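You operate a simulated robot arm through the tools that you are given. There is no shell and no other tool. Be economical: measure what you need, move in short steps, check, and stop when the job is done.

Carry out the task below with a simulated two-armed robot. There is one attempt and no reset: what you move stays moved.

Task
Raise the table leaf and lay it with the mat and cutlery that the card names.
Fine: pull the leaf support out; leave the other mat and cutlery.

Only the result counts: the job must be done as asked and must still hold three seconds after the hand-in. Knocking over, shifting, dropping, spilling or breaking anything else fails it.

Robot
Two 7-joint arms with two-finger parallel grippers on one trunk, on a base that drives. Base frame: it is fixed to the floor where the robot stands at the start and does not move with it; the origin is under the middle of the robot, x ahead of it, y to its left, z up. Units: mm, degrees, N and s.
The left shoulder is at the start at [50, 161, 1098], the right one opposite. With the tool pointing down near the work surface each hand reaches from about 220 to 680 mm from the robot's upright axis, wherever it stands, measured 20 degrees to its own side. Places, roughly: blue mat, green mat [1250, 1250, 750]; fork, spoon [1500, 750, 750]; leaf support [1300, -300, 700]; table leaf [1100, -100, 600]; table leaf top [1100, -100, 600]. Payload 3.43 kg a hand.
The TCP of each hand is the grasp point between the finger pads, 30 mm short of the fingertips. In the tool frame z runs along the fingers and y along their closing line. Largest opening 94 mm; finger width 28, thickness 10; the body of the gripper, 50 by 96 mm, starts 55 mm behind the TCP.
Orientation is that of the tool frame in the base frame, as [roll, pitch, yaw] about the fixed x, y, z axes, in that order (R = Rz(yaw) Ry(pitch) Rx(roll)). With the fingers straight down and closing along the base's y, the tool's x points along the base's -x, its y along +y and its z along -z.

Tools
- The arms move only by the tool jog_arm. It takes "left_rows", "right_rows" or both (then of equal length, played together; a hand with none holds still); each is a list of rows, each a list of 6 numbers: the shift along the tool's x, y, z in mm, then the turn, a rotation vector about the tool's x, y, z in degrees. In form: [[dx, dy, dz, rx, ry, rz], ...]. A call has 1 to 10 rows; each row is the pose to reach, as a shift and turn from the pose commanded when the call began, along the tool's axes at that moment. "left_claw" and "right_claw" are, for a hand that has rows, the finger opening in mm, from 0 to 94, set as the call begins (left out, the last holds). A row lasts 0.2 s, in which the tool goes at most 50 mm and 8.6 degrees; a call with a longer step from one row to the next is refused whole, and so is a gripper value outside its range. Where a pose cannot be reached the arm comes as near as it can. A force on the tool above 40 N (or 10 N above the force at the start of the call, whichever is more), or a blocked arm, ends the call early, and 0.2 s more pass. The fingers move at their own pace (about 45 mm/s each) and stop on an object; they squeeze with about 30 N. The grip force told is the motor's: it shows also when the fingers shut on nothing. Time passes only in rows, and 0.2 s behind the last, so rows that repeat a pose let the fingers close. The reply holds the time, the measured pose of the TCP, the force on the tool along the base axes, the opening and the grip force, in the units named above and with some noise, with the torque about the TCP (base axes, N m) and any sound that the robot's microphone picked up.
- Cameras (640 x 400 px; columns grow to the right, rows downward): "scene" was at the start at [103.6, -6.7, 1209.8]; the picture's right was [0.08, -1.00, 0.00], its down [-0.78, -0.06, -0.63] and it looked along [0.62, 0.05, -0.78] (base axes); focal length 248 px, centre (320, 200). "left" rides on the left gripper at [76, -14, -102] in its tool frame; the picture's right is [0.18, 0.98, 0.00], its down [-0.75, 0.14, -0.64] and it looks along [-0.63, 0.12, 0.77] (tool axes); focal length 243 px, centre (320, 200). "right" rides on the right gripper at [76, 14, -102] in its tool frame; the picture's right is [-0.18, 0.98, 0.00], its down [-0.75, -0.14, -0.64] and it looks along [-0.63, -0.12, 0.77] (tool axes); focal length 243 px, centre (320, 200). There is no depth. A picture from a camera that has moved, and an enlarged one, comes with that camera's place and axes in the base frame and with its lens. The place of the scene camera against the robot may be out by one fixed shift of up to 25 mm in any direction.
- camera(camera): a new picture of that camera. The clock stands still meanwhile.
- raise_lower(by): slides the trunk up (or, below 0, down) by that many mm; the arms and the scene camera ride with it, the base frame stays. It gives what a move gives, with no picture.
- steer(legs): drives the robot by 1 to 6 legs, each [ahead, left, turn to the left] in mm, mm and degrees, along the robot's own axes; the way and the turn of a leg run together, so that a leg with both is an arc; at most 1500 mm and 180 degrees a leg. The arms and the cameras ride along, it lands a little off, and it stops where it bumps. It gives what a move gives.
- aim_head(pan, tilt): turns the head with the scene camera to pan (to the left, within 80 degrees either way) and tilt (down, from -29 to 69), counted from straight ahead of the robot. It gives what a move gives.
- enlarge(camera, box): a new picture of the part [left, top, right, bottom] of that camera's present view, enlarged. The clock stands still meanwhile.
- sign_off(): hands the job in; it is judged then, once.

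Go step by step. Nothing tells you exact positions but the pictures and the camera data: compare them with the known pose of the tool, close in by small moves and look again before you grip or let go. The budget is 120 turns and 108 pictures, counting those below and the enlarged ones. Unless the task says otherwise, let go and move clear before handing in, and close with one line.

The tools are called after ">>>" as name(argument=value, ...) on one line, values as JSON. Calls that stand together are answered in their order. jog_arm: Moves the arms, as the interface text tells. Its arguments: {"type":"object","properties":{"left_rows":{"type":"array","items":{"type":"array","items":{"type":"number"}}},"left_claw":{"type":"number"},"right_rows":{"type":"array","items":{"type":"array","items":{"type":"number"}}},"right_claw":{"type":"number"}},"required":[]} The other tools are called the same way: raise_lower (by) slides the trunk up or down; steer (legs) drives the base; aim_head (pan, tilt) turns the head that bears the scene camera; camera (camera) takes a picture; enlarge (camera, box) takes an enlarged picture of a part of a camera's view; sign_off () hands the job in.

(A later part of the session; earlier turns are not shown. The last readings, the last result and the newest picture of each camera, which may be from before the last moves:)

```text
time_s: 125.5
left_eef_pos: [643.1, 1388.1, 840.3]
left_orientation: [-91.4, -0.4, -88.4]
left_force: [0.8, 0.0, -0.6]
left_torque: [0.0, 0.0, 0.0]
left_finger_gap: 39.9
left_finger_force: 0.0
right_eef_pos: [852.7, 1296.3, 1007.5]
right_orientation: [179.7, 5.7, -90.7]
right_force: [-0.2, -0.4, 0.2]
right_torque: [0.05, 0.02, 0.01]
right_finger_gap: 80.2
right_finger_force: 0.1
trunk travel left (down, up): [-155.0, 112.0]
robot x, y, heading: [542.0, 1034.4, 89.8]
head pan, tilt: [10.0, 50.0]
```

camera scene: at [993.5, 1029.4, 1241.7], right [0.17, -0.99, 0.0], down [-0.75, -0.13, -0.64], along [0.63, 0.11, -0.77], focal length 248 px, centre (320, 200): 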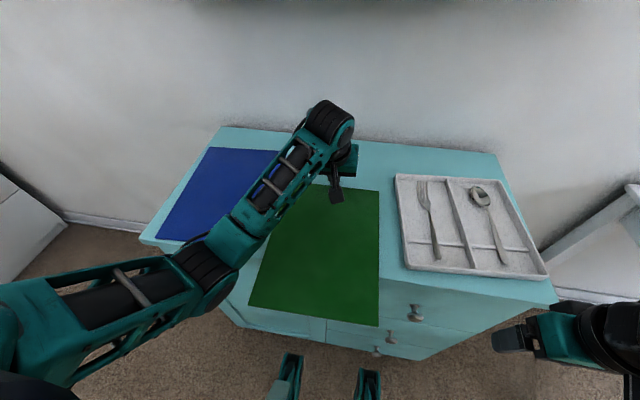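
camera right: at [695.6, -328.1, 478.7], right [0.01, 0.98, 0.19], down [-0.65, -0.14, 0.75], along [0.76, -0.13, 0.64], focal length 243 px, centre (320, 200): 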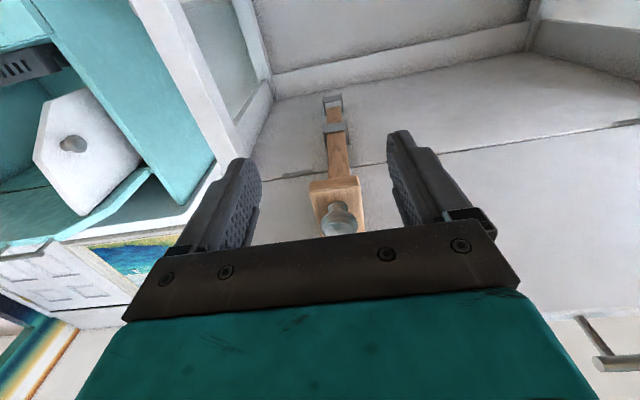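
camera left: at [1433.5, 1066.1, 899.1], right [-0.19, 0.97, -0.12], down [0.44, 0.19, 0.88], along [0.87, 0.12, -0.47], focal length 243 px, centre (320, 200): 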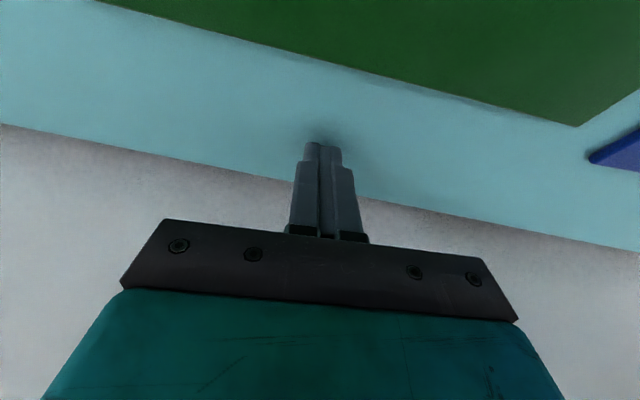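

The hand points at the cabinet side now. I drive back and then right, to bring it in line with the mat's overhanging edge.

>>> steer(legs=[[-316, 0, 0], [0, -310, 0]])

>>> camera(camera="left")

>>> aim_head(pan=-40, tilt=45)

>>> camera(camera="scene")

```text
time_s: 130.6
left_eef_pos: [953.9, 1065.0, 840.4]
left_orientation: [-91.4, -0.3, -88.5]
left_force: [-0.3, 0.1, 0.3]
left_torque: [0.02, 0.03, -0.01]
left_finger_gap: 40.0
left_finger_force: 0.1
right_eef_pos: [1163.7, 974.5, 1007.9]
right_orientation: [179.6, 5.7, -90.6]
right_force: [1.1, -0.4, 0.6]
right_torque: [-0.02, 0.03, 0.0]
right_finger_gap: 80.0
right_finger_force: 0.0
trunk travel left (down, up): [-155.0, 112.0]
robot x, y, heading: [846.2, 709.9, 89.8]
head pan, tilt: [10.0, 50.0]
```

```text
22 pictures are left
camera left: at [853.2, 986.1, 857.7], right [-0.02, -0.19, -0.98], down [-0.67, 0.73, -0.13], along [0.74, 0.65, -0.14], focal length 243 px, centre (320, 200)
```

left: 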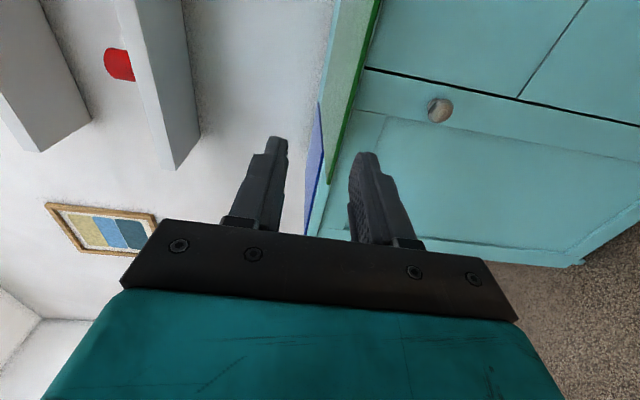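

```text
time_s: 131.8
left_eef_pos: [953.3, 1064.6, 839.5]
left_orientation: [-91.5, -0.3, -88.4]
left_force: [-0.3, -0.4, 0.0]
left_torque: [-0.04, 0.03, 0.02]
left_finger_gap: 39.9
left_finger_force: 0.0
right_eef_pos: [1161.5, 974.1, 1007.9]
right_orientation: [179.5, 5.6, -90.6]
right_force: [0.7, -0.3, -0.6]
right_torque: [-0.02, 0.01, 0.04]
right_finger_gap: 80.1
right_finger_force: 0.0
trunk travel left (down, up): [-155.0, 112.0]
robot x, y, heading: [847.4, 707.5, 89.9]
head pan, tilt: [-40.0, 45.0]
```

```text
21 pictures are left
camera scene: at [888.3, 799.5, 1248.5], right [0.77, -0.64, 0.0], down [-0.46, -0.54, -0.71], along [0.46, 0.54, -0.71], focal length 248 px, centre (320, 200)
```

scene: 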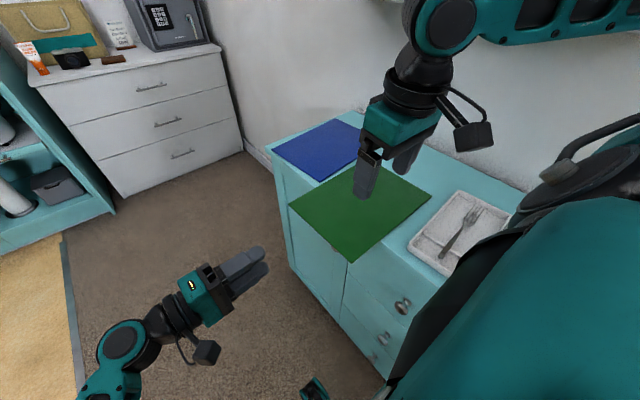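

>>> enlarge(camera="left", box=[220, 0, 460, 200])

```text
2.00 times, centred on (340, 100) of left
camera zoom: at [853.2, 986.1, 857.7], right [-0.02, -0.19, -0.98], down [-0.67, 0.73, -0.13], along [0.74, 0.65, -0.14], focal length 485 px, centre (280, 400)
```

zoom: 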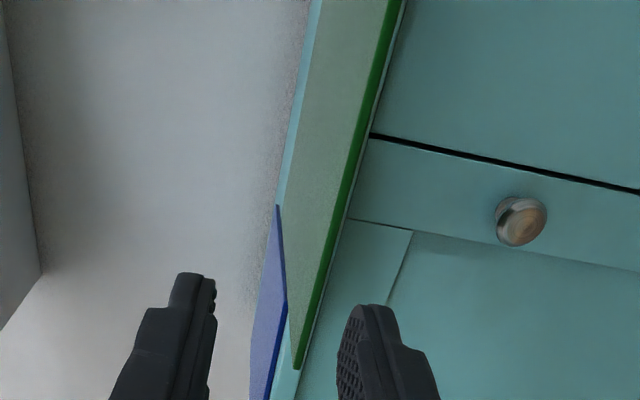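

The mat's front edge is at about x≈1095, z≈807. I lower to that height and come up just short, then check alignment.

>>> jog_arm(left_rows=[[0, 16, 30, 0.7, 0, 0], [0, 31, 60, 1.5, 0, 0], [0, 31, 90, 1.5, 0, 0], [0, 31, 100, 1.5, 0, 0]])

>>> enlarge(camera="left", box=[220, 0, 460, 200])

```text
time_s: 133.0
left_eef_pos: [1024.8, 1073.9, 777.5]
left_orientation: [-94.1, 0.2, -87.5]
left_force: [0.2, 0.6, 0.8]
left_torque: [0.01, -0.01, 0.01]
left_finger_gap: 40.1
left_finger_force: 0.1
right_eef_pos: [1163.9, 973.8, 1007.9]
right_orientation: [179.6, 5.6, -90.7]
right_force: [0.3, 0.1, -0.1]
right_torque: [0.0, 0.01, 0.03]
right_finger_gap: 79.9
right_finger_force: 0.0
trunk travel left (down, up): [-155.0, 112.0]
robot x, y, heading: [852.2, 706.3, 90.2]
head pan, tilt: [-40.0, 45.0]
stopped in row 4 (left hand): the arm was blocked; the commanded pose is now the measured one
```

```text
2.00 times, centred on (340, 100) of left
camera zoom: at [926.4, 993.4, 798.6], right [-0.06, -0.19, -0.98], down [-0.68, 0.72, -0.09], along [0.73, 0.66, -0.17], focal length 485 px, centre (280, 400)
```

zoom: 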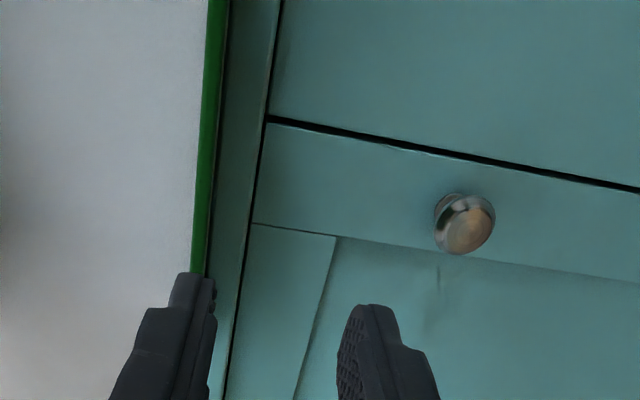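

The arm blocked against the robot's own body when crossing over. I pull the hand back, raise it to mat height, and drive the base closer instead.

>>> jog_arm(left_rows=[[0, -10, -30, 1, 0, 0], [0, -20, -60, 2, 0, 0], [0, -30, -80, 3.5, 0, 0], [0, -30, -80, 3.5, 0, 0]])

>>> steer(legs=[[-6, -95, 0]])

>>> enlarge(camera="left", box=[220, 0, 460, 200])

```text
time_s: 134.0
left_eef_pos: [948.0, 1069.7, 811.1]
left_orientation: [-90.5, 0.0, -87.5]
left_force: [0.4, -0.4, -0.1]
left_torque: [0.01, -0.01, -0.01]
left_finger_gap: 40.1
left_finger_force: 0.1
right_eef_pos: [1162.3, 974.7, 1006.7]
right_orientation: [179.5, 5.7, -90.7]
right_force: [-0.7, 0.3, -0.5]
right_torque: [-0.01, -0.04, 0.03]
right_finger_gap: 79.9
right_finger_force: 0.0
trunk travel left (down, up): [-155.0, 112.0]
robot x, y, heading: [851.8, 710.2, 89.7]
head pan, tilt: [-40.0, 45.0]
```

```text
time_s: 135.2
left_eef_pos: [985.1, 1066.8, 812.6]
left_orientation: [-90.1, 0.0, -87.4]
left_force: [-0.6, -0.2, 0.4]
left_torque: [-0.01, 0.02, -0.02]
left_finger_gap: 40.1
left_finger_force: 0.0
right_eef_pos: [1203.1, 971.5, 1010.7]
right_orientation: [-178.0, 5.1, -91.0]
right_force: [-0.9, -0.8, 0.6]
right_torque: [-0.01, -0.02, 0.0]
right_finger_gap: 80.0
right_finger_force: 0.2
trunk travel left (down, up): [-155.0, 112.0]
robot x, y, heading: [886.3, 708.9, 89.9]
head pan, tilt: [-40.0, 45.0]
stopped in leg 1: the robot was blocked; the commanded pose is now the measured one
```

```text
2.00 times, centred on (340, 100) of left
camera zoom: at [885.7, 986.6, 826.7], right [0.01, -0.18, -0.98], down [-0.68, 0.72, -0.14], along [0.74, 0.66, -0.12], focal length 485 px, centre (280, 400)
```

zoom: 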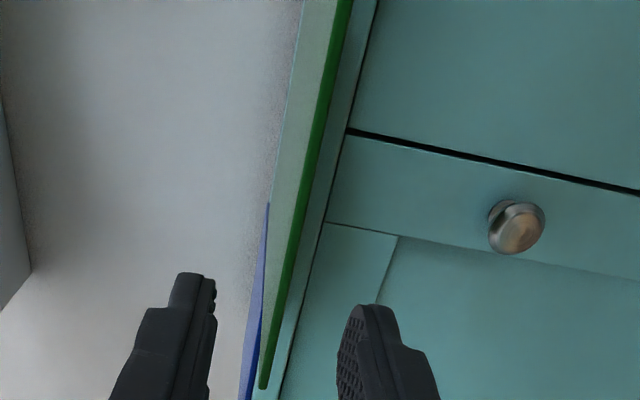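

The base can't get closer side-on. If the robot turns right about 35°, the left hand's natural pinch pose still meets the mat edge (at an angle, which is fine for pinching), so I reposition that way.

>>> steer(legs=[[0, 150, 0], [0, 0, -35], [150, 49, 0]])

>>> camera(camera="left")

```text
time_s: 139.8
left_eef_pos: [1076.3, 1093.2, 811.8]
left_orientation: [-90.5, -0.1, -122.6]
left_force: [-0.4, 0.0, -0.2]
left_torque: [0.01, 0.01, 0.0]
left_finger_gap: 40.0
left_finger_force: 0.0
right_eef_pos: [1197.5, 889.3, 1009.2]
right_orientation: [-179.1, 5.2, -126.1]
right_force: [0.4, 0.5, 0.3]
right_torque: [-0.02, -0.01, 0.01]
right_finger_gap: 79.7
right_finger_force: 0.0
trunk travel left (down, up): [-155.0, 112.0]
robot x, y, heading: [785.7, 861.0, 54.7]
head pan, tilt: [-40.0, 45.0]
```

```text
17 pictures are left
camera left: at [948.5, 1084.3, 827.2], right [-0.11, -0.15, -0.98], down [-0.14, 0.98, -0.14], along [0.99, 0.12, -0.12], focal length 243 px, centre (320, 200)
```

left: 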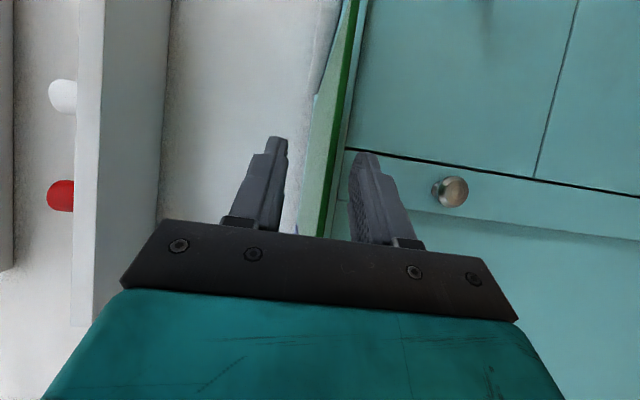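

The mat edge runs right between the open fingers. I advance and pinch it.

>>> jog_arm(left_rows=[[0, 0, 15, 0, 0, 0], [0, 0, 30, 0, 0, 0], [0, 0, 45, 0, 0, 0], [0, 0, 52, 0, 0, 0]])

>>> jog_arm(left_rows=[[0, 0, 0, 0, 0, 0], [0, 0, 0, 0, 0, 0], [0, 0, 0, 0, 0, 0]], left_claw=0)

>>> camera(camera="left")

```text
time_s: 140.8
left_eef_pos: [1118.0, 1068.2, 811.8]
left_orientation: [-90.8, 0.2, -122.6]
left_force: [-0.8, -0.3, 0.0]
left_torque: [-0.01, 0.0, -0.01]
left_finger_gap: 40.2
left_finger_force: 0.1
right_eef_pos: [1199.4, 888.4, 1008.1]
right_orientation: [-179.1, 5.3, -126.1]
right_force: [-0.5, -0.1, 0.0]
right_torque: [0.0, 0.02, 0.01]
right_finger_gap: 80.0
right_finger_force: 0.2
trunk travel left (down, up): [-155.0, 112.0]
robot x, y, heading: [787.4, 855.5, 54.8]
head pan, tilt: [-40.0, 45.0]
```

```text
time_s: 141.7
left_eef_pos: [1119.7, 1067.0, 811.0]
left_orientation: [-90.8, 0.1, -122.7]
left_force: [0.2, 0.1, -0.3]
left_torque: [-0.03, 0.12, 0.0]
left_finger_gap: 9.7
left_finger_force: 29.8
right_eef_pos: [1199.3, 890.0, 1009.3]
right_orientation: [-179.1, 5.2, -126.1]
right_force: [-0.6, 0.3, 0.1]
right_torque: [-0.01, 0.0, -0.02]
right_finger_gap: 80.1
right_finger_force: 0.0
trunk travel left (down, up): [-155.0, 112.0]
robot x, y, heading: [786.6, 858.8, 54.9]
head pan, tilt: [-40.0, 45.0]
```

```text
16 pictures are left
camera left: at [991.7, 1058.0, 827.4], right [-0.11, -0.15, -0.98], down [-0.14, 0.98, -0.13], along [0.98, 0.12, -0.13], focal length 243 px, centre (320, 200)
```

left: 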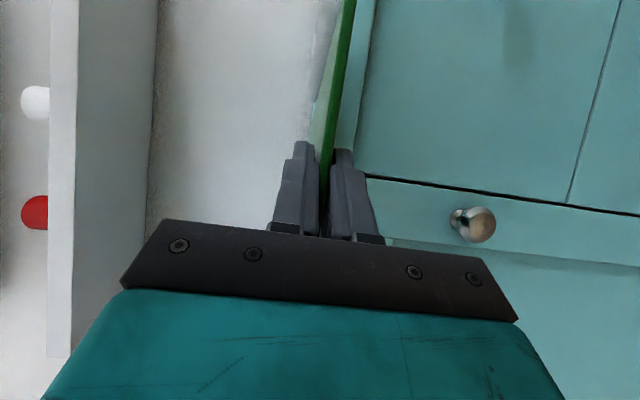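

The mat is pinched (gap 9.7 mm). I lift it 85 mm, back off, turn right 90° and check how it hangs.

>>> jog_arm(left_rows=[[0, -12, 0, 0, 0, 0], [0, -28, 0, 0, 0, 0], [0, -45, 0, 0, 0, 0], [0, -65, 0, 0, 0, 0], [0, -85, 0, 0, 0, 0]])

>>> steer(legs=[[-143, 205, 0], [0, 0, -90]])

>>> aim_head(pan=0, tilt=45)

>>> camera(camera="scene")

```text
time_s: 142.8
left_eef_pos: [1120.8, 1065.6, 896.0]
left_orientation: [-90.5, 0.1, -122.6]
left_force: [0.3, 0.1, -1.0]
left_torque: [-0.02, 0.1, -0.01]
left_finger_gap: 9.7
left_finger_force: 29.8
right_eef_pos: [1199.9, 888.4, 1007.6]
right_orientation: [-179.1, 5.3, -126.1]
right_force: [-0.4, -0.2, -0.1]
right_torque: [0.0, -0.02, 0.03]
right_finger_gap: 80.1
right_finger_force: 0.0
trunk travel left (down, up): [-155.0, 112.0]
robot x, y, heading: [787.8, 859.5, 54.8]
head pan, tilt: [-40.0, 45.0]
```

```text
time_s: 149.2
left_eef_pos: [738.8, 522.0, 896.3]
left_orientation: [-90.5, 0.0, 146.7]
left_force: [0.1, -0.8, -0.8]
left_torque: [0.12, 0.0, -0.03]
left_finger_gap: 9.7
left_finger_force: 30.2
right_eef_pos: [560.7, 446.5, 1008.0]
right_orientation: [-179.0, 5.3, 143.1]
right_force: [0.3, 0.0, -0.3]
right_torque: [-0.01, -0.01, 0.03]
right_finger_gap: 80.1
right_finger_force: 0.1
trunk travel left (down, up): [-155.0, 112.0]
robot x, y, heading: [534.8, 858.7, -35.9]
head pan, tilt: [-40.0, 45.0]
```

```text
time_s: 150.2
left_eef_pos: [739.8, 521.1, 896.9]
left_orientation: [-90.5, 0.0, 146.6]
left_force: [0.1, -0.1, -0.3]
left_torque: [0.1, -0.01, -0.03]
left_finger_gap: 9.5
left_finger_force: 30.0
right_eef_pos: [559.7, 446.8, 1007.3]
right_orientation: [-179.1, 5.3, 143.1]
right_force: [-0.2, 0.3, 0.5]
right_torque: [-0.03, 0.01, 0.0]
right_finger_gap: 80.1
right_finger_force: 0.0
trunk travel left (down, up): [-155.0, 112.0]
robot x, y, heading: [533.5, 862.8, -35.7]
head pan, tilt: [0.0, 45.0]
```

```text
15 pictures are left
camera scene: at [620.5, 774.6, 1248.4], right [-0.59, -0.81, 0.0], down [-0.57, 0.42, -0.71], along [0.57, -0.42, -0.71], focal length 248 px, centre (320, 200)
```

scene: 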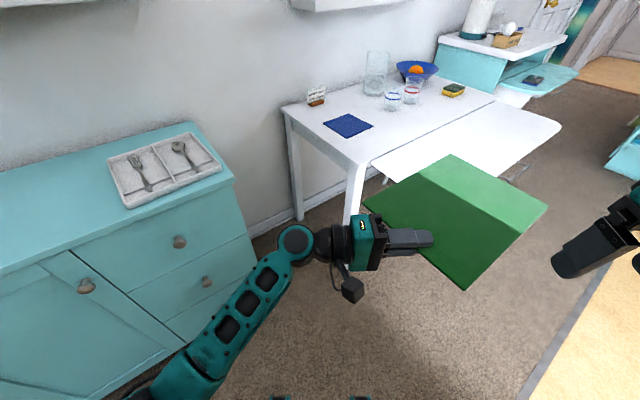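

The mat is flexible and its far part droops a little. I drive so the hand is just outside the leaf's left edge, with the mat over the leaf.

>>> steer(legs=[[347, -147, 0]])

>>> aim_head(pan=0, tilt=55)

>>> camera(camera="scene")

```text
time_s: 152.6
left_eef_pos: [934.3, 201.9, 896.5]
left_orientation: [-90.5, 0.0, 146.8]
left_force: [0.7, 0.9, -0.8]
left_torque: [0.09, 0.03, 0.02]
left_finger_gap: 9.8
left_finger_force: 29.4
right_eef_pos: [756.9, 126.2, 1008.1]
right_orientation: [-179.2, 5.3, 143.2]
right_force: [1.0, -0.3, 0.2]
right_torque: [0.03, 0.01, 0.0]
right_finger_gap: 79.9
right_finger_force: 0.1
trunk travel left (down, up): [-155.0, 112.0]
robot x, y, heading: [730.4, 540.6, -36.0]
head pan, tilt: [0.0, 45.0]
```

```text
time_s: 153.3
left_eef_pos: [933.9, 202.5, 897.4]
left_orientation: [-90.5, 0.0, 146.9]
left_force: [-1.4, 0.3, -1.1]
left_torque: [0.07, 0.03, 0.02]
left_finger_gap: 9.8
left_finger_force: 30.0
right_eef_pos: [757.0, 126.0, 1008.6]
right_orientation: [-179.1, 5.2, 143.2]
right_force: [0.8, 1.1, 0.3]
right_torque: [-0.03, -0.01, -0.01]
right_finger_gap: 79.9
right_finger_force: 0.1
trunk travel left (down, up): [-155.0, 112.0]
robot x, y, heading: [730.5, 537.7, -36.0]
head pan, tilt: [0.0, 55.0]
```

```text
14 pictures are left
camera scene: at [808.8, 459.2, 1235.1], right [-0.58, -0.81, 0.0], down [-0.66, 0.48, -0.57], along [0.47, -0.34, -0.82], focal length 248 px, centre (320, 200)
```

scene: 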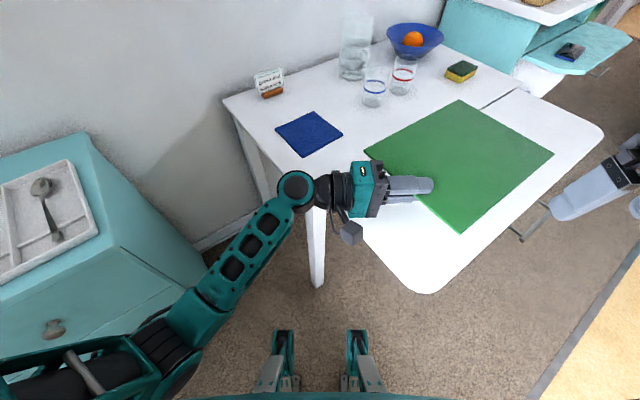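

The mat is flat and over the leaf. I shift slightly outward so the gripper body clears the leaf edge and lower, slowly at the end.

>>> jog_arm(left_rows=[[4, 25, -6, 0, 0, 0], [8, 50, -12, 0, 0, 0], [12.6, 75, -19.3, 0, 0, 0], [12.6, 95, -19.3, 0, 0, 0], [12.6, 110, -19.3, 0, 0, 0], [12.6, 115, -19.3, 0, 0, 0], [12.6, 120, -19.3, 0, 0, 0], [12.6, 125, -19.3, 0, 0, 0]])

>>> camera(camera="left")

```text
time_s: 155.1
left_eef_pos: [939.4, 228.6, 770.2]
left_orientation: [-91.1, 0.2, 146.9]
left_force: [-0.6, -2.0, 4.5]
left_torque: [0.07, 0.07, 0.06]
left_finger_gap: 9.7
left_finger_force: 29.9
right_eef_pos: [756.4, 126.2, 1008.4]
right_orientation: [-179.1, 5.4, 143.3]
right_force: [-0.1, -0.8, 0.3]
right_torque: [0.0, 0.05, -0.02]
right_finger_gap: 80.0
right_finger_force: 0.0
trunk travel left (down, up): [-155.0, 112.0]
robot x, y, heading: [725.7, 538.5, -35.8]
head pan, tilt: [0.0, 55.0]
```

```text
13 pictures are left
camera left: at [930.3, 356.2, 785.3], right [-0.14, 0.11, -0.98], down [0.98, 0.13, -0.13], along [0.11, -0.99, -0.13], focal length 243 px, centre (320, 200)
```

left: 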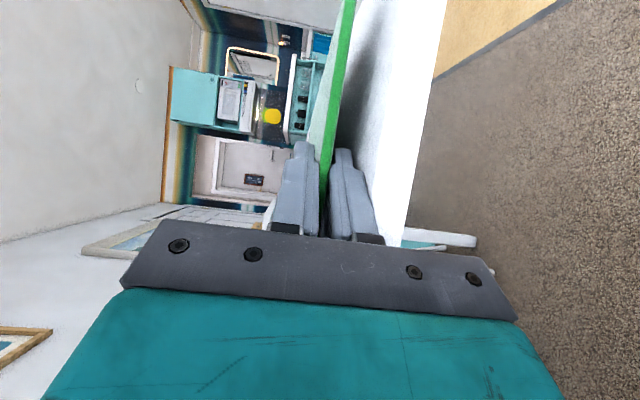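

The lower finger just meets the leaf. I open slightly while rising to compensate, then slide out.

>>> jog_arm(left_rows=[[0, -5, 0, 0, 0, 0], [0, -6, 0, 0, 0, 0], [0, -6, 0, 0, 0, 0], [0, -6, -20, 0, 0, 0], [0, -6, -45, 0, 0, 0], [0, -6, -75, 0, 0, 0], [0, -6, -110, 0, 0, 0]], left_claw=22)

>>> camera(camera="scene")

>>> camera(camera="left")

```text
time_s: 156.7
left_eef_pos: [994.3, 317.1, 780.4]
left_orientation: [-90.4, 0.1, 146.8]
left_force: [0.0, -0.6, -1.0]
left_torque: [0.01, -0.02, -0.02]
left_finger_gap: 22.0
left_finger_force: 0.1
right_eef_pos: [756.1, 124.9, 1007.5]
right_orientation: [-179.1, 5.4, 143.4]
right_force: [0.1, -0.5, -0.2]
right_torque: [-0.02, 0.04, -0.02]
right_finger_gap: 79.8
right_finger_force: 0.0
trunk travel left (down, up): [-155.0, 112.0]
robot x, y, heading: [726.1, 536.4, -35.6]
head pan, tilt: [0.0, 55.0]
```

```text
12 pictures are left
camera scene: at [808.9, 459.4, 1235.0], right [-0.58, -0.81, 0.0], down [-0.66, 0.48, -0.57], along [0.47, -0.34, -0.82], focal length 248 px, centre (320, 200)
```

scene: 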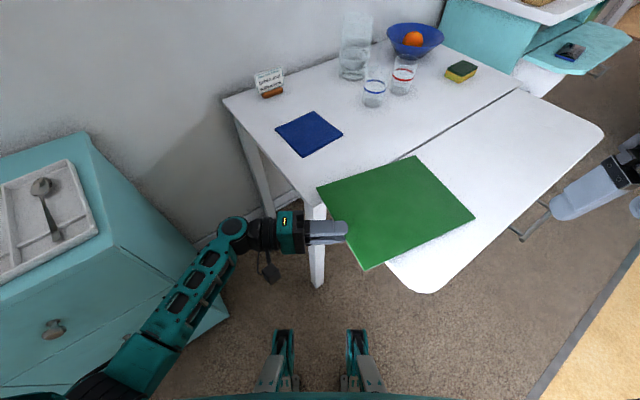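

```text
11 pictures are left
camera left: at [986.9, 444.4, 794.7], right [-0.15, 0.11, -0.98], down [0.98, 0.12, -0.14], along [0.11, -0.99, -0.12], focal length 243 px, centre (320, 200)
```

left: 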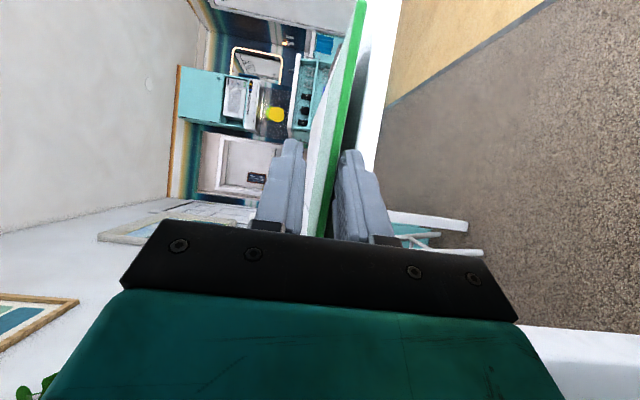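

The mat dragged along with the finger: it is turned about 14° and overhangs the left edge, but it is almost out of the grip. I slip out fully, close the fingers, and push its near edge back diagonally, which should also square it up.

>>> jog_arm(left_rows=[[0, 0, -20, 0, 0, 0], [0, 0, -45, 0, 0, 0], [0, 0, -45, 0, 0, 0]], left_claw=50)

>>> jog_arm(left_rows=[[0, 4, 0, 0, 0, 0], [0, 8, 0, 0, 0, 0], [0, 12, 0, 0, 0, 0], [0, 12, 0, 0, 0, 0]], left_claw=0)

>>> camera(camera="left")

```text
time_s: 157.5
left_eef_pos: [1019.7, 356.7, 779.8]
left_orientation: [-90.4, 0.0, 146.9]
left_force: [-0.1, -0.4, -0.4]
left_torque: [0.03, -0.02, -0.03]
left_finger_gap: 50.5
left_finger_force: 0.2
right_eef_pos: [755.7, 125.8, 1008.5]
right_orientation: [-179.1, 5.3, 143.4]
right_force: [-0.2, -0.1, -0.3]
right_torque: [0.01, 0.03, -0.01]
right_finger_gap: 80.2
right_finger_force: 0.0
trunk travel left (down, up): [-155.0, 112.0]
robot x, y, heading: [730.8, 534.4, -35.9]
head pan, tilt: [0.0, 55.0]
```

```text
time_s: 158.5
left_eef_pos: [1020.5, 354.7, 767.5]
left_orientation: [-90.4, 0.0, 146.8]
left_force: [0.4, -0.2, -0.8]
left_torque: [0.08, 0.04, -0.02]
left_finger_gap: 4.9
left_finger_force: 30.0
right_eef_pos: [757.5, 125.7, 1008.0]
right_orientation: [-179.0, 5.4, 143.3]
right_force: [0.0, -0.5, -0.7]
right_torque: [0.02, 0.03, -0.03]
right_finger_gap: 80.0
right_finger_force: 0.0
trunk travel left (down, up): [-155.0, 112.0]
robot x, y, heading: [730.2, 535.8, -35.7]
head pan, tilt: [0.0, 55.0]
```

```text
10 pictures are left
camera left: at [1012.1, 482.3, 782.8], right [-0.15, 0.11, -0.98], down [0.98, 0.13, -0.14], along [0.11, -0.99, -0.12], focal length 243 px, centre (320, 200)
```

left: 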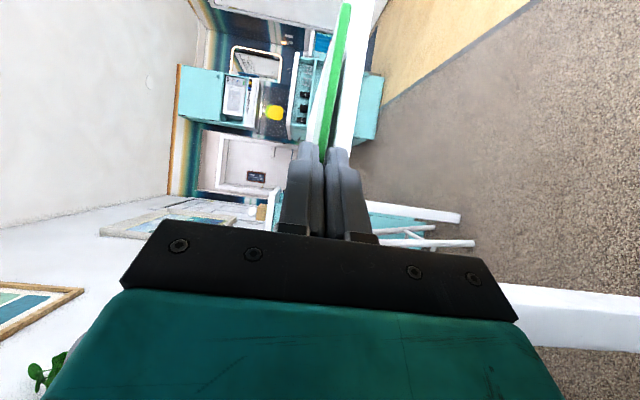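

The tips have gripped the mat's edge again (4.9 mm). That's useful: I can steer it by this grip. One look to measure its pose.

>>> camera(camera="scene")

```text
9 pictures are left
camera scene: at [808.8, 459.3, 1235.0], right [-0.58, -0.81, 0.0], down [-0.66, 0.48, -0.57], along [0.47, -0.34, -0.82], focal length 248 px, centre (320, 200)
```

scene: 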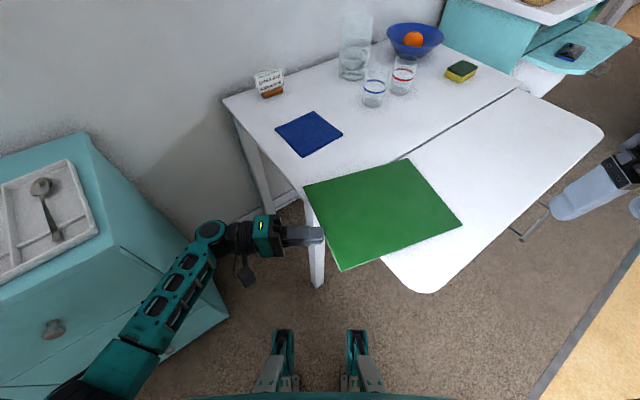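

The mat is about 15° off square. Using the edge grip, I rotate it back and carry it over so it ends nearly square with its edge just at the leaf's left edge.

>>> jog_arm(left_rows=[[9, -4, 18, 0, -2.6, 0], [18, -5, 36, 0, -5.2, 0], [27, -5, 54, 0, -7.8, 0], [36, -5, 72, 0, -10.4, 0], [45, -5, 90, 0, -13, 0], [54, -5, 108, 0, -15.5, 0], [54, -5, 108, 0, -15.5, 0]])

>>> camera(camera="scene")

```text
time_s: 160.3
left_eef_pos: [982.7, 308.7, 765.5]
left_orientation: [-92.9, 3.9, 168.5]
left_force: [-0.3, -0.9, -0.3]
left_torque: [-0.01, 0.06, -0.01]
left_finger_gap: 4.9
left_finger_force: 30.0
right_eef_pos: [756.3, 125.7, 1008.3]
right_orientation: [-179.1, 5.3, 143.3]
right_force: [-0.1, -0.8, 0.0]
right_torque: [-0.03, 0.0, -0.01]
right_finger_gap: 80.1
right_finger_force: 0.1
trunk travel left (down, up): [-155.0, 112.0]
robot x, y, heading: [729.7, 534.6, -35.5]
head pan, tilt: [0.0, 55.0]
stopped in row 7 (left hand): the arm was blocked; the commanded pose is now the measured one
```

```text
8 pictures are left
camera scene: at [808.8, 459.3, 1235.0], right [-0.58, -0.81, 0.0], down [-0.66, 0.48, -0.57], along [0.47, -0.34, -0.82], focal length 248 px, centre (320, 200)
```

scene: 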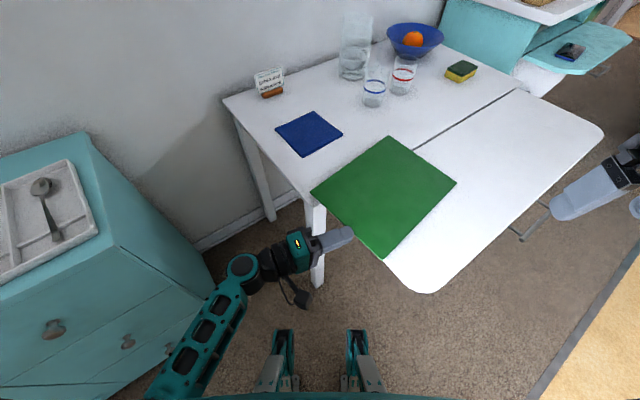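

The mat is now nearly square (about 6° over) but sits too far towards the table's back; the arm hit its limit. I rotate back 6° with the wrist and drag the rest by driving the base a little.

>>> jog_arm(left_rows=[[0, 0, 0, 0, 2, 0], [0, 0, 0, 0, 4, 0], [0, 0, 0, 0, 6, 0]])

>>> steer(legs=[[-39, -55, 0]])

>>> camera(camera="scene")

```text
time_s: 161.1
left_eef_pos: [981.4, 308.3, 765.9]
left_orientation: [-93.2, 3.4, 162.2]
left_force: [0.8, -0.2, -0.1]
left_torque: [0.0, 0.09, 0.02]
left_finger_gap: 4.9
left_finger_force: 30.3
right_eef_pos: [757.4, 125.7, 1008.4]
right_orientation: [-179.1, 5.4, 143.3]
right_force: [0.0, 0.3, -0.5]
right_torque: [-0.01, -0.02, -0.02]
right_finger_gap: 80.1
right_finger_force: 0.1
trunk travel left (down, up): [-155.0, 112.0]
robot x, y, heading: [723.6, 539.6, -35.9]
head pan, tilt: [0.0, 55.0]
```

```text
time_s: 162.3
left_eef_pos: [917.5, 287.0, 766.2]
left_orientation: [-93.2, 3.4, 162.2]
left_force: [0.6, -0.4, -0.6]
left_torque: [0.04, 0.05, 0.02]
left_finger_gap: 5.0
left_finger_force: 29.7
right_eef_pos: [691.4, 103.9, 1007.5]
right_orientation: [-179.1, 5.3, 143.3]
right_force: [0.4, -1.3, -0.2]
right_torque: [-0.03, -0.03, 0.0]
right_finger_gap: 80.0
right_finger_force: 0.0
trunk travel left (down, up): [-155.0, 112.0]
robot x, y, heading: [664.9, 516.6, -35.8]
head pan, tilt: [0.0, 55.0]
```

```text
7 pictures are left
camera scene: at [744.1, 437.8, 1235.1], right [-0.58, -0.81, 0.0], down [-0.66, 0.48, -0.57], along [0.47, -0.34, -0.82], focal length 248 px, centre (320, 200)
```

scene: 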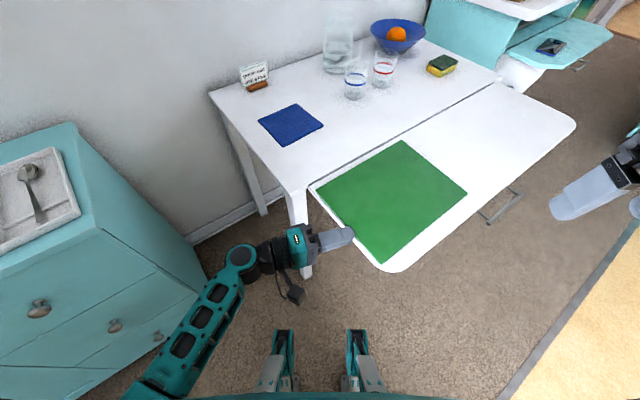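

The mat now lies square on the leaf. I open wide (both fingers clear of it), withdraw, and check.

>>> jog_arm(left_rows=[[0, 0, 0, 0, 0, 0], [0, 0, 0, 0, 0, 0], [0, 0, 0, 0, 0, 0], [0, 0, -15, 0, 0, 0], [0, 0, -35, 0, 0, 0], [0, 0, -60, 0, 0, 0]], left_claw=40)

>>> enlarge(camera="scene", box=[260, 110, 500, 290])

```text
time_s: 163.7
left_eef_pos: [934.6, 343.7, 767.7]
left_orientation: [-93.3, 3.4, 162.2]
left_force: [0.8, 0.5, -0.7]
left_torque: [-0.03, -0.02, 0.01]
left_finger_gap: 39.8
left_finger_force: 0.2
right_eef_pos: [691.1, 103.8, 1008.2]
right_orientation: [-179.1, 5.2, 143.3]
right_force: [-1.1, 0.5, -0.1]
right_torque: [0.01, 0.0, 0.01]
right_finger_gap: 79.9
right_finger_force: 0.1
trunk travel left (down, up): [-155.0, 112.0]
robot x, y, heading: [666.0, 517.2, -35.6]
head pan, tilt: [0.0, 55.0]
```

```text
2.22 times, centred on (380, 200) of scene
camera zoom: at [744.4, 438.2, 1235.0], right [-0.58, -0.81, 0.0], down [-0.66, 0.48, -0.57], along [0.47, -0.34, -0.82], focal length 552 px, centre (187, 200)
```

zoom: 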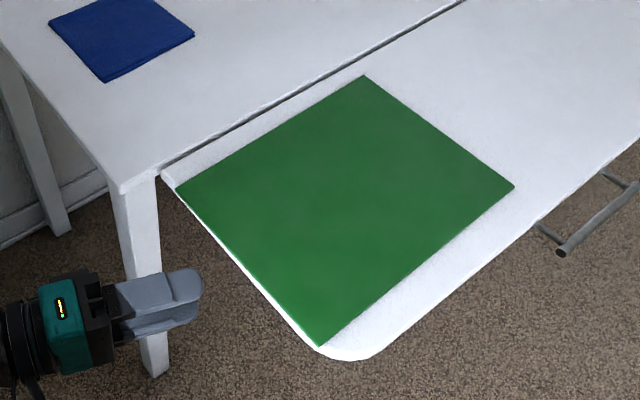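

The mat lies flat and square on the leaf. Now for the fork: I lift the left hand clear, back away, square up to the cabinet, and use the right hand pointing down.

>>> jog_arm(left_rows=[[0, -25, -20, 0, 0, 0], [10, -60, -40, 0, 0, 0], [30, -95, -50, 0, 0, 0], [60, -125, -50, 0, 0, 0], [90, -150, -50, 0, 0, 0]], right_rows=[[0, 0, 0, 0, 1, 0], [0, 0, 0, 0, 2, 0], [0, 0, 0, 0, 3, 0], [0, 0, 0, 0, 4, 0], [0, 0, 0, 0, 5.3, 0]], right_claw=60)

>>> steer(legs=[[-150, 0, 0], [0, 0, 35.7], [0, 419, 0], [311, 0, 0]])

>>> camera(camera="right")

```text
time_s: 164.8
left_eef_pos: [877.3, 408.4, 901.3]
left_orientation: [-93.9, 5.0, 163.7]
left_force: [6.7, -2.5, 1.3]
left_torque: [0.25, 0.14, -0.78]
left_finger_gap: 40.0
left_finger_force: 0.0
right_eef_pos: [692.0, 104.2, 1007.9]
right_orientation: [-179.1, 0.7, 143.3]
right_force: [-0.3, -0.4, -0.9]
right_torque: [0.0, -0.01, -0.02]
right_finger_gap: 59.9
right_finger_force: 0.1
trunk travel left (down, up): [-155.0, 112.0]
robot x, y, heading: [665.0, 521.7, -35.9]
head pan, tilt: [0.0, 55.0]
stopped in row 5 (left hand): the force on the tool passed its limit at 92 N (the readings are from after the stop); the commanded pose is now the measured one
```

```text
time_s: 173.4
left_eef_pos: [1092.6, 1050.4, 902.2]
left_orientation: [-93.8, 4.9, -160.8]
left_force: [28.6, -0.6, 0.5]
left_torque: [0.05, 0.33, -1.98]
left_finger_gap: 40.1
left_finger_force: 0.0
right_eef_pos: [1116.9, 695.8, 1008.4]
right_orientation: [-179.1, 0.7, 178.5]
right_force: [0.1, -1.0, 0.1]
right_torque: [-0.04, 0.04, 0.0]
right_finger_gap: 59.9
right_finger_force: 0.1
trunk travel left (down, up): [-155.0, 112.0]
robot x, y, heading: [852.9, 1018.5, -0.5]
head pan, tilt: [0.0, 55.0]
```

```text
5 pictures are left
camera right: at [1039.5, 713.2, 1108.7], right [0.21, 0.98, -0.01], down [0.74, -0.15, 0.65], along [0.64, -0.15, -0.76], focal length 243 px, centre (320, 200)
```

right: 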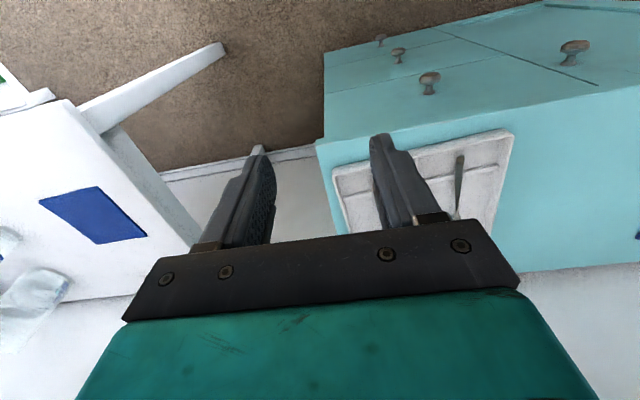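

The fork handle runs from about (1242, 855) to (1347, 868). I relieve the left arm (it's touching the robot's own body) and bring the right hand over the handle at x≈1310.

>>> jog_arm(right_rows=[[-31.5, 28.7, 15, 0, 0, 0], [-63, 57.4, 30, 0, 0, 0], [-94.5, 86, 48, 0, 0, 0], [-126, 115, 68, 0, 0, 0], [-157.5, 143.5, 88, 0, 0, 0], [-188.7, 172, 108, 0, 0, 0], [-188.7, 172, 130, 0, 0, 0], [-188.7, 172, 138, 0, 0, 0]], left_rows=[[-10, 0, 0, 0, 0, 0], [-20, 0, 0, 0, 0, 0], [-30, 0, 0, 0, 0, 0], [-30, 0, 0, 0, 0, 0], [-30, 0, 0, 0, 0, 0], [-30, 0, 0, 0, 0, 0], [-30, 0, 0, 0, 0, 0], [-30, 0, 0, 0, 0, 0]], right_claw=40)

>>> camera(camera="right")

```text
time_s: 175.2
left_eef_pos: [1121.1, 1061.0, 904.5]
left_orientation: [-93.9, 4.8, -160.9]
left_force: [-0.2, -0.8, 0.1]
left_torque: [0.0, -0.03, 0.02]
left_finger_gap: 40.0
left_finger_force: 0.0
right_eef_pos: [1299.5, 843.0, 888.0]
right_orientation: [-179.1, 0.8, 178.7]
right_force: [-0.7, 0.2, -0.2]
right_torque: [0.02, -0.01, -0.02]
right_finger_gap: 39.9
right_finger_force: 0.0
right hand out of reach, approached as far as the arm can: row 6, 7, 8
trunk travel left (down, up): [-155.0, 112.0]
robot x, y, heading: [852.3, 1015.3, 0.1]
head pan, tilt: [0.0, 55.0]
```

```text
4 pictures are left
camera right: at [1222.5, 860.8, 988.1], right [0.21, 0.98, -0.01], down [0.74, -0.15, 0.65], along [0.64, -0.15, -0.76], focal length 243 px, centre (320, 200)
```

right: 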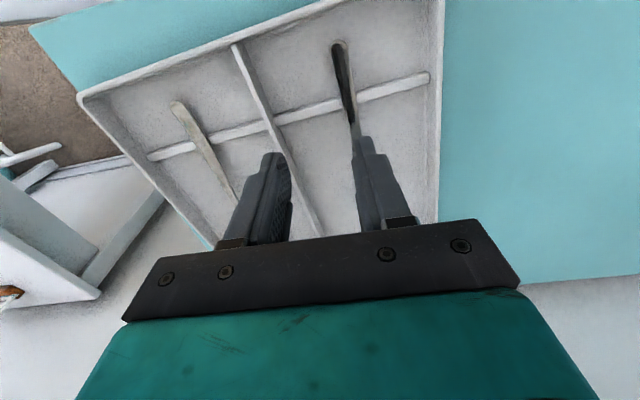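

The right arm is at its inward limit, and the handle is at y≈865. I shift the base left 50 mm, then bring the hand back over the handle at x≈1300 and descend with care.

>>> steer(legs=[[0, 50, 0]])

>>> jog_arm(right_rows=[[0, -14, 0, 0, 0, 0], [0, -28, 0, 0, 0, 0], [0, -28, 10, 0, 0, 0], [0, -28, 20, 0, 0, 0]])

```text
time_s: 176.3
left_eef_pos: [1121.4, 1111.4, 905.2]
left_orientation: [-93.9, 4.9, -161.0]
left_force: [-0.6, 0.3, 0.6]
left_torque: [-0.01, 0.02, -0.01]
left_finger_gap: 40.0
left_finger_force: 0.0
right_eef_pos: [1300.6, 891.1, 887.6]
right_orientation: [-179.2, 0.7, 178.6]
right_force: [0.4, 0.4, -0.4]
right_torque: [0.01, -0.02, -0.02]
right_finger_gap: 40.0
right_finger_force: 0.0
trunk travel left (down, up): [-155.0, 112.0]
robot x, y, heading: [855.5, 1063.6, -0.4]
head pan, tilt: [0.0, 55.0]
```

```text
time_s: 177.3
left_eef_pos: [1121.0, 1110.3, 903.4]
left_orientation: [-93.8, 4.9, -160.8]
left_force: [-0.4, -0.1, 0.2]
left_torque: [0.02, -0.01, 0.02]
left_finger_gap: 39.8
left_finger_force: 0.0
right_eef_pos: [1300.6, 860.9, 868.3]
right_orientation: [-179.1, 0.8, 178.7]
right_force: [0.2, -0.4, -0.6]
right_torque: [-0.01, 0.05, 0.0]
right_finger_gap: 39.9
right_finger_force: 0.0
trunk travel left (down, up): [-155.0, 112.0]
robot x, y, heading: [853.3, 1068.7, -0.3]
head pan, tilt: [0.0, 55.0]
```

>>> jog_arm(right_rows=[[0, 4, 6, 0, 0, 0], [0, 4, 12, 0, 0, 0], [0, 4, 17, 0, 0, 0], [0, 4, 21, 0, 0, 0], [0, 4, 25, 0, 0, 0]])

>>> camera(camera="right")

```text
time_s: 178.5
left_eef_pos: [1121.4, 1109.8, 905.2]
left_orientation: [-94.0, 4.9, -161.0]
left_force: [-0.1, -0.6, 0.8]
left_torque: [0.03, 0.02, -0.02]
left_finger_gap: 39.9
left_finger_force: 0.1
right_eef_pos: [1294.6, 861.3, 848.4]
right_orientation: [-179.2, 0.8, 178.6]
right_force: [-0.3, 0.0, 0.0]
right_torque: [0.02, 0.03, -0.01]
right_finger_gap: 39.8
right_finger_force: 0.1
right hand out of reach, approached as far as the arm can: row 4, 5
trunk travel left (down, up): [-155.0, 112.0]
robot x, y, heading: [855.9, 1064.3, -0.2]
head pan, tilt: [0.0, 55.0]
```

```text
3 pictures are left
camera right: at [1218.5, 879.5, 947.9], right [0.21, 0.98, -0.01], down [0.74, -0.15, 0.65], along [0.64, -0.14, -0.76], focal length 243 px, centre (320, 200)
```

right: 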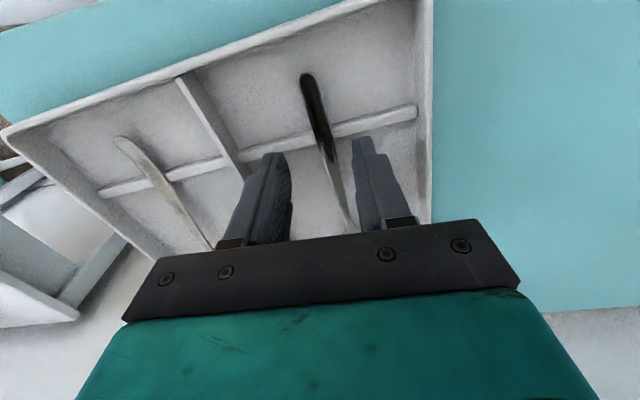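

The fork handle is right between the fingers, which are about 8 mm too high for a firm pinch. I lower the trunk 7 mm and close.

>>> raise_lower(by=-7)

>>> jog_arm(right_rows=[[0, 0, 0, 0, 0, 0], [0, 0, 0, 0, 0, 0], [0, 0, 0, 0, 0, 0], [0, 0, 0, 0, 0, 0]], right_claw=0)

```text
time_s: 179.1
left_eef_pos: [1121.4, 1109.2, 897.5]
left_orientation: [-93.9, 5.0, -160.9]
left_force: [0.1, 0.1, 0.2]
left_torque: [0.03, -0.03, 0.0]
left_finger_gap: 40.2
left_finger_force: 0.1
right_eef_pos: [1295.9, 861.7, 842.1]
right_orientation: [-179.2, 0.9, 178.6]
right_force: [-1.4, -0.5, 6.5]
right_torque: [0.15, 0.1, 0.04]
right_finger_gap: 39.5
right_finger_force: 0.0
trunk travel left (down, up): [-148.0, 119.0]
robot x, y, heading: [857.3, 1066.5, -0.4]
head pan, tilt: [0.0, 55.0]
```

```text
time_s: 180.1
left_eef_pos: [1120.2, 1109.8, 896.9]
left_orientation: [-93.9, 4.9, -160.8]
left_force: [-0.3, -0.3, 0.1]
left_torque: [-0.02, -0.03, 0.01]
left_finger_gap: 39.9
left_finger_force: 0.1
right_eef_pos: [1297.3, 862.5, 840.8]
right_orientation: [-179.2, 1.0, 178.6]
right_force: [1.3, 2.6, 6.2]
right_torque: [0.16, -0.01, -0.01]
right_finger_gap: 9.4
right_finger_force: 30.1
trunk travel left (down, up): [-148.0, 119.0]
robot x, y, heading: [856.0, 1062.6, -0.4]
head pan, tilt: [0.0, 55.0]
```

The fork is gripped (9.4 mm). I raise it with the trunk, back off and drive to the front of the leaf.

>>> raise_lower(by=100)

>>> steer(legs=[[-417, 0, 0], [0, -973, 0]])

>>> aim_head(pan=-10, tilt=50)

>>> camera(camera="scene")

```text
time_s: 181.4
left_eef_pos: [1120.1, 1110.5, 997.1]
left_orientation: [-94.0, 4.9, -161.0]
left_force: [0.2, 0.8, -0.4]
left_torque: [-0.02, 0.02, 0.02]
left_finger_gap: 39.9
left_finger_force: 0.1
right_eef_pos: [1295.8, 861.3, 940.8]
right_orientation: [-179.2, 0.8, 178.7]
right_force: [-0.2, -0.3, -1.2]
right_torque: [0.01, 0.02, -0.03]
right_finger_gap: 9.5
right_finger_force: 30.0
trunk travel left (down, up): [-248.0, 19.0]
robot x, y, heading: [856.8, 1069.4, -0.3]
head pan, tilt: [0.0, 55.0]
```

```text
time_s: 192.3
left_eef_pos: [695.6, 145.4, 998.6]
left_orientation: [-93.8, 4.9, -161.1]
left_force: [0.5, -0.4, -0.3]
left_torque: [-0.02, 0.01, 0.02]
left_finger_gap: 39.8
left_finger_force: 0.0
right_eef_pos: [870.2, -101.7, 940.2]
right_orientation: [-179.2, 0.8, 178.1]
right_force: [0.3, -0.3, -0.3]
right_torque: [0.01, 0.04, 0.0]
right_finger_gap: 9.3
right_finger_force: 30.5
trunk travel left (down, up): [-248.0, 19.0]
robot x, y, heading: [429.8, 104.8, -0.8]
head pan, tilt: [0.0, 55.0]
```

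```text
time_s: 193.1
left_eef_pos: [696.5, 146.7, 997.0]
left_orientation: [-93.8, 4.9, -161.2]
left_force: [-0.2, -0.2, 0.2]
left_torque: [-0.02, -0.01, 0.02]
left_finger_gap: 39.7
left_finger_force: 0.0
right_eef_pos: [869.8, -102.8, 940.0]
right_orientation: [-179.2, 0.8, 178.3]
right_force: [-0.2, 0.4, -0.2]
right_torque: [-0.02, 0.03, -0.01]
right_finger_gap: 9.5
right_finger_force: 30.4
trunk travel left (down, up): [-248.0, 19.0]
robot x, y, heading: [433.6, 102.3, -0.8]
head pan, tilt: [-10.0, 50.0]
```

```text
2 pictures are left
camera scene: at [535.1, 75.5, 1334.5], right [-0.19, -0.98, 0.0], down [-0.75, 0.14, -0.64], along [0.63, -0.12, -0.77], focal length 248 px, centre (320, 200)
```

scene: 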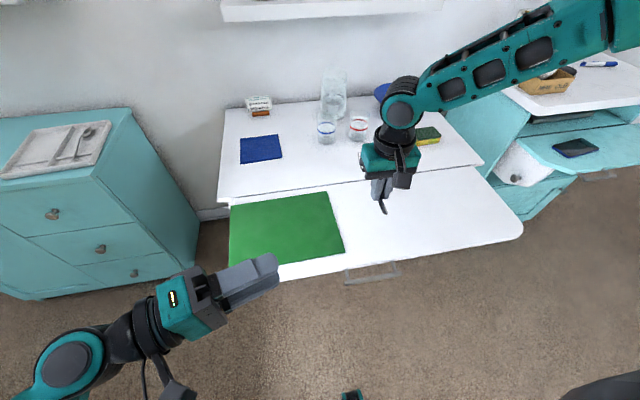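

The fork is over the leaf, just right of the mat. I lower with the trunk, then the last bit gently.

>>> raise_lower(by=-138)

>>> jog_arm(right_rows=[[0, 0, 3, 0, 0, 0], [0, 0, 6, 0, 0, 0], [0, 0, 9, 0, 0, 0]])

```text
time_s: 194.7
left_eef_pos: [696.7, 147.4, 859.9]
left_orientation: [-93.9, 4.9, -161.2]
left_force: [0.0, -0.2, -0.2]
left_torque: [-0.02, 0.01, -0.01]
left_finger_gap: 39.9
left_finger_force: 0.0
right_eef_pos: [869.0, -101.6, 803.1]
right_orientation: [-179.2, 0.8, 178.2]
right_force: [0.4, 0.1, -1.3]
right_torque: [0.02, 0.05, 0.0]
right_finger_gap: 9.1
right_finger_force: 30.0
trunk travel left (down, up): [-110.0, 157.0]
robot x, y, heading: [432.6, 100.9, -0.6]
head pan, tilt: [-10.0, 50.0]
```

```text
time_s: 195.5
left_eef_pos: [695.8, 145.5, 859.3]
left_orientation: [-93.8, 4.8, -161.2]
left_force: [-0.7, 1.3, 0.4]
left_torque: [0.0, -0.02, 0.03]
left_finger_gap: 40.2
left_finger_force: 0.0
right_eef_pos: [867.2, -105.7, 796.7]
right_orientation: [-179.3, 0.8, 178.3]
right_force: [0.0, 0.6, -1.3]
right_torque: [-0.03, 0.03, -0.05]
right_finger_gap: 9.1
right_finger_force: 29.6
right hand out of reach, approached as far as the arm can: row 2, 3
trunk travel left (down, up): [-110.0, 157.0]
robot x, y, heading: [432.3, 101.9, -0.5]
head pan, tilt: [-10.0, 50.0]
```

>>> raise_lower(by=-6)

>>> raise_lower(by=-4)

```text
time_s: 196.1
left_eef_pos: [695.4, 145.3, 854.1]
left_orientation: [-93.8, 4.9, -161.2]
left_force: [-0.7, -0.5, 1.3]
left_torque: [-0.02, 0.02, -0.01]
left_finger_gap: 40.2
left_finger_force: 0.1
right_eef_pos: [867.6, -107.2, 791.2]
right_orientation: [-179.3, 1.0, 178.2]
right_force: [0.3, -0.7, 0.7]
right_torque: [0.01, 0.01, 0.0]
right_finger_gap: 9.4
right_finger_force: 30.3
trunk travel left (down, up): [-104.0, 163.0]
robot x, y, heading: [429.5, 105.1, -0.6]
head pan, tilt: [-10.0, 50.0]
```

```text
time_s: 196.6
left_eef_pos: [695.9, 146.5, 849.3]
left_orientation: [-93.9, 4.8, -161.1]
left_force: [0.8, -0.2, -0.3]
left_torque: [0.0, 0.01, 0.02]
left_finger_gap: 40.1
left_finger_force: 0.0
right_eef_pos: [868.0, -106.1, 787.4]
right_orientation: [-179.3, 1.0, 178.2]
right_force: [-0.5, 0.1, 2.4]
right_torque: [0.05, -0.32, -0.04]
right_finger_gap: 9.6
right_finger_force: 29.7
trunk travel left (down, up): [-100.0, 167.0]
robot x, y, heading: [429.7, 104.4, -0.6]
head pan, tilt: [-10.0, 50.0]
```

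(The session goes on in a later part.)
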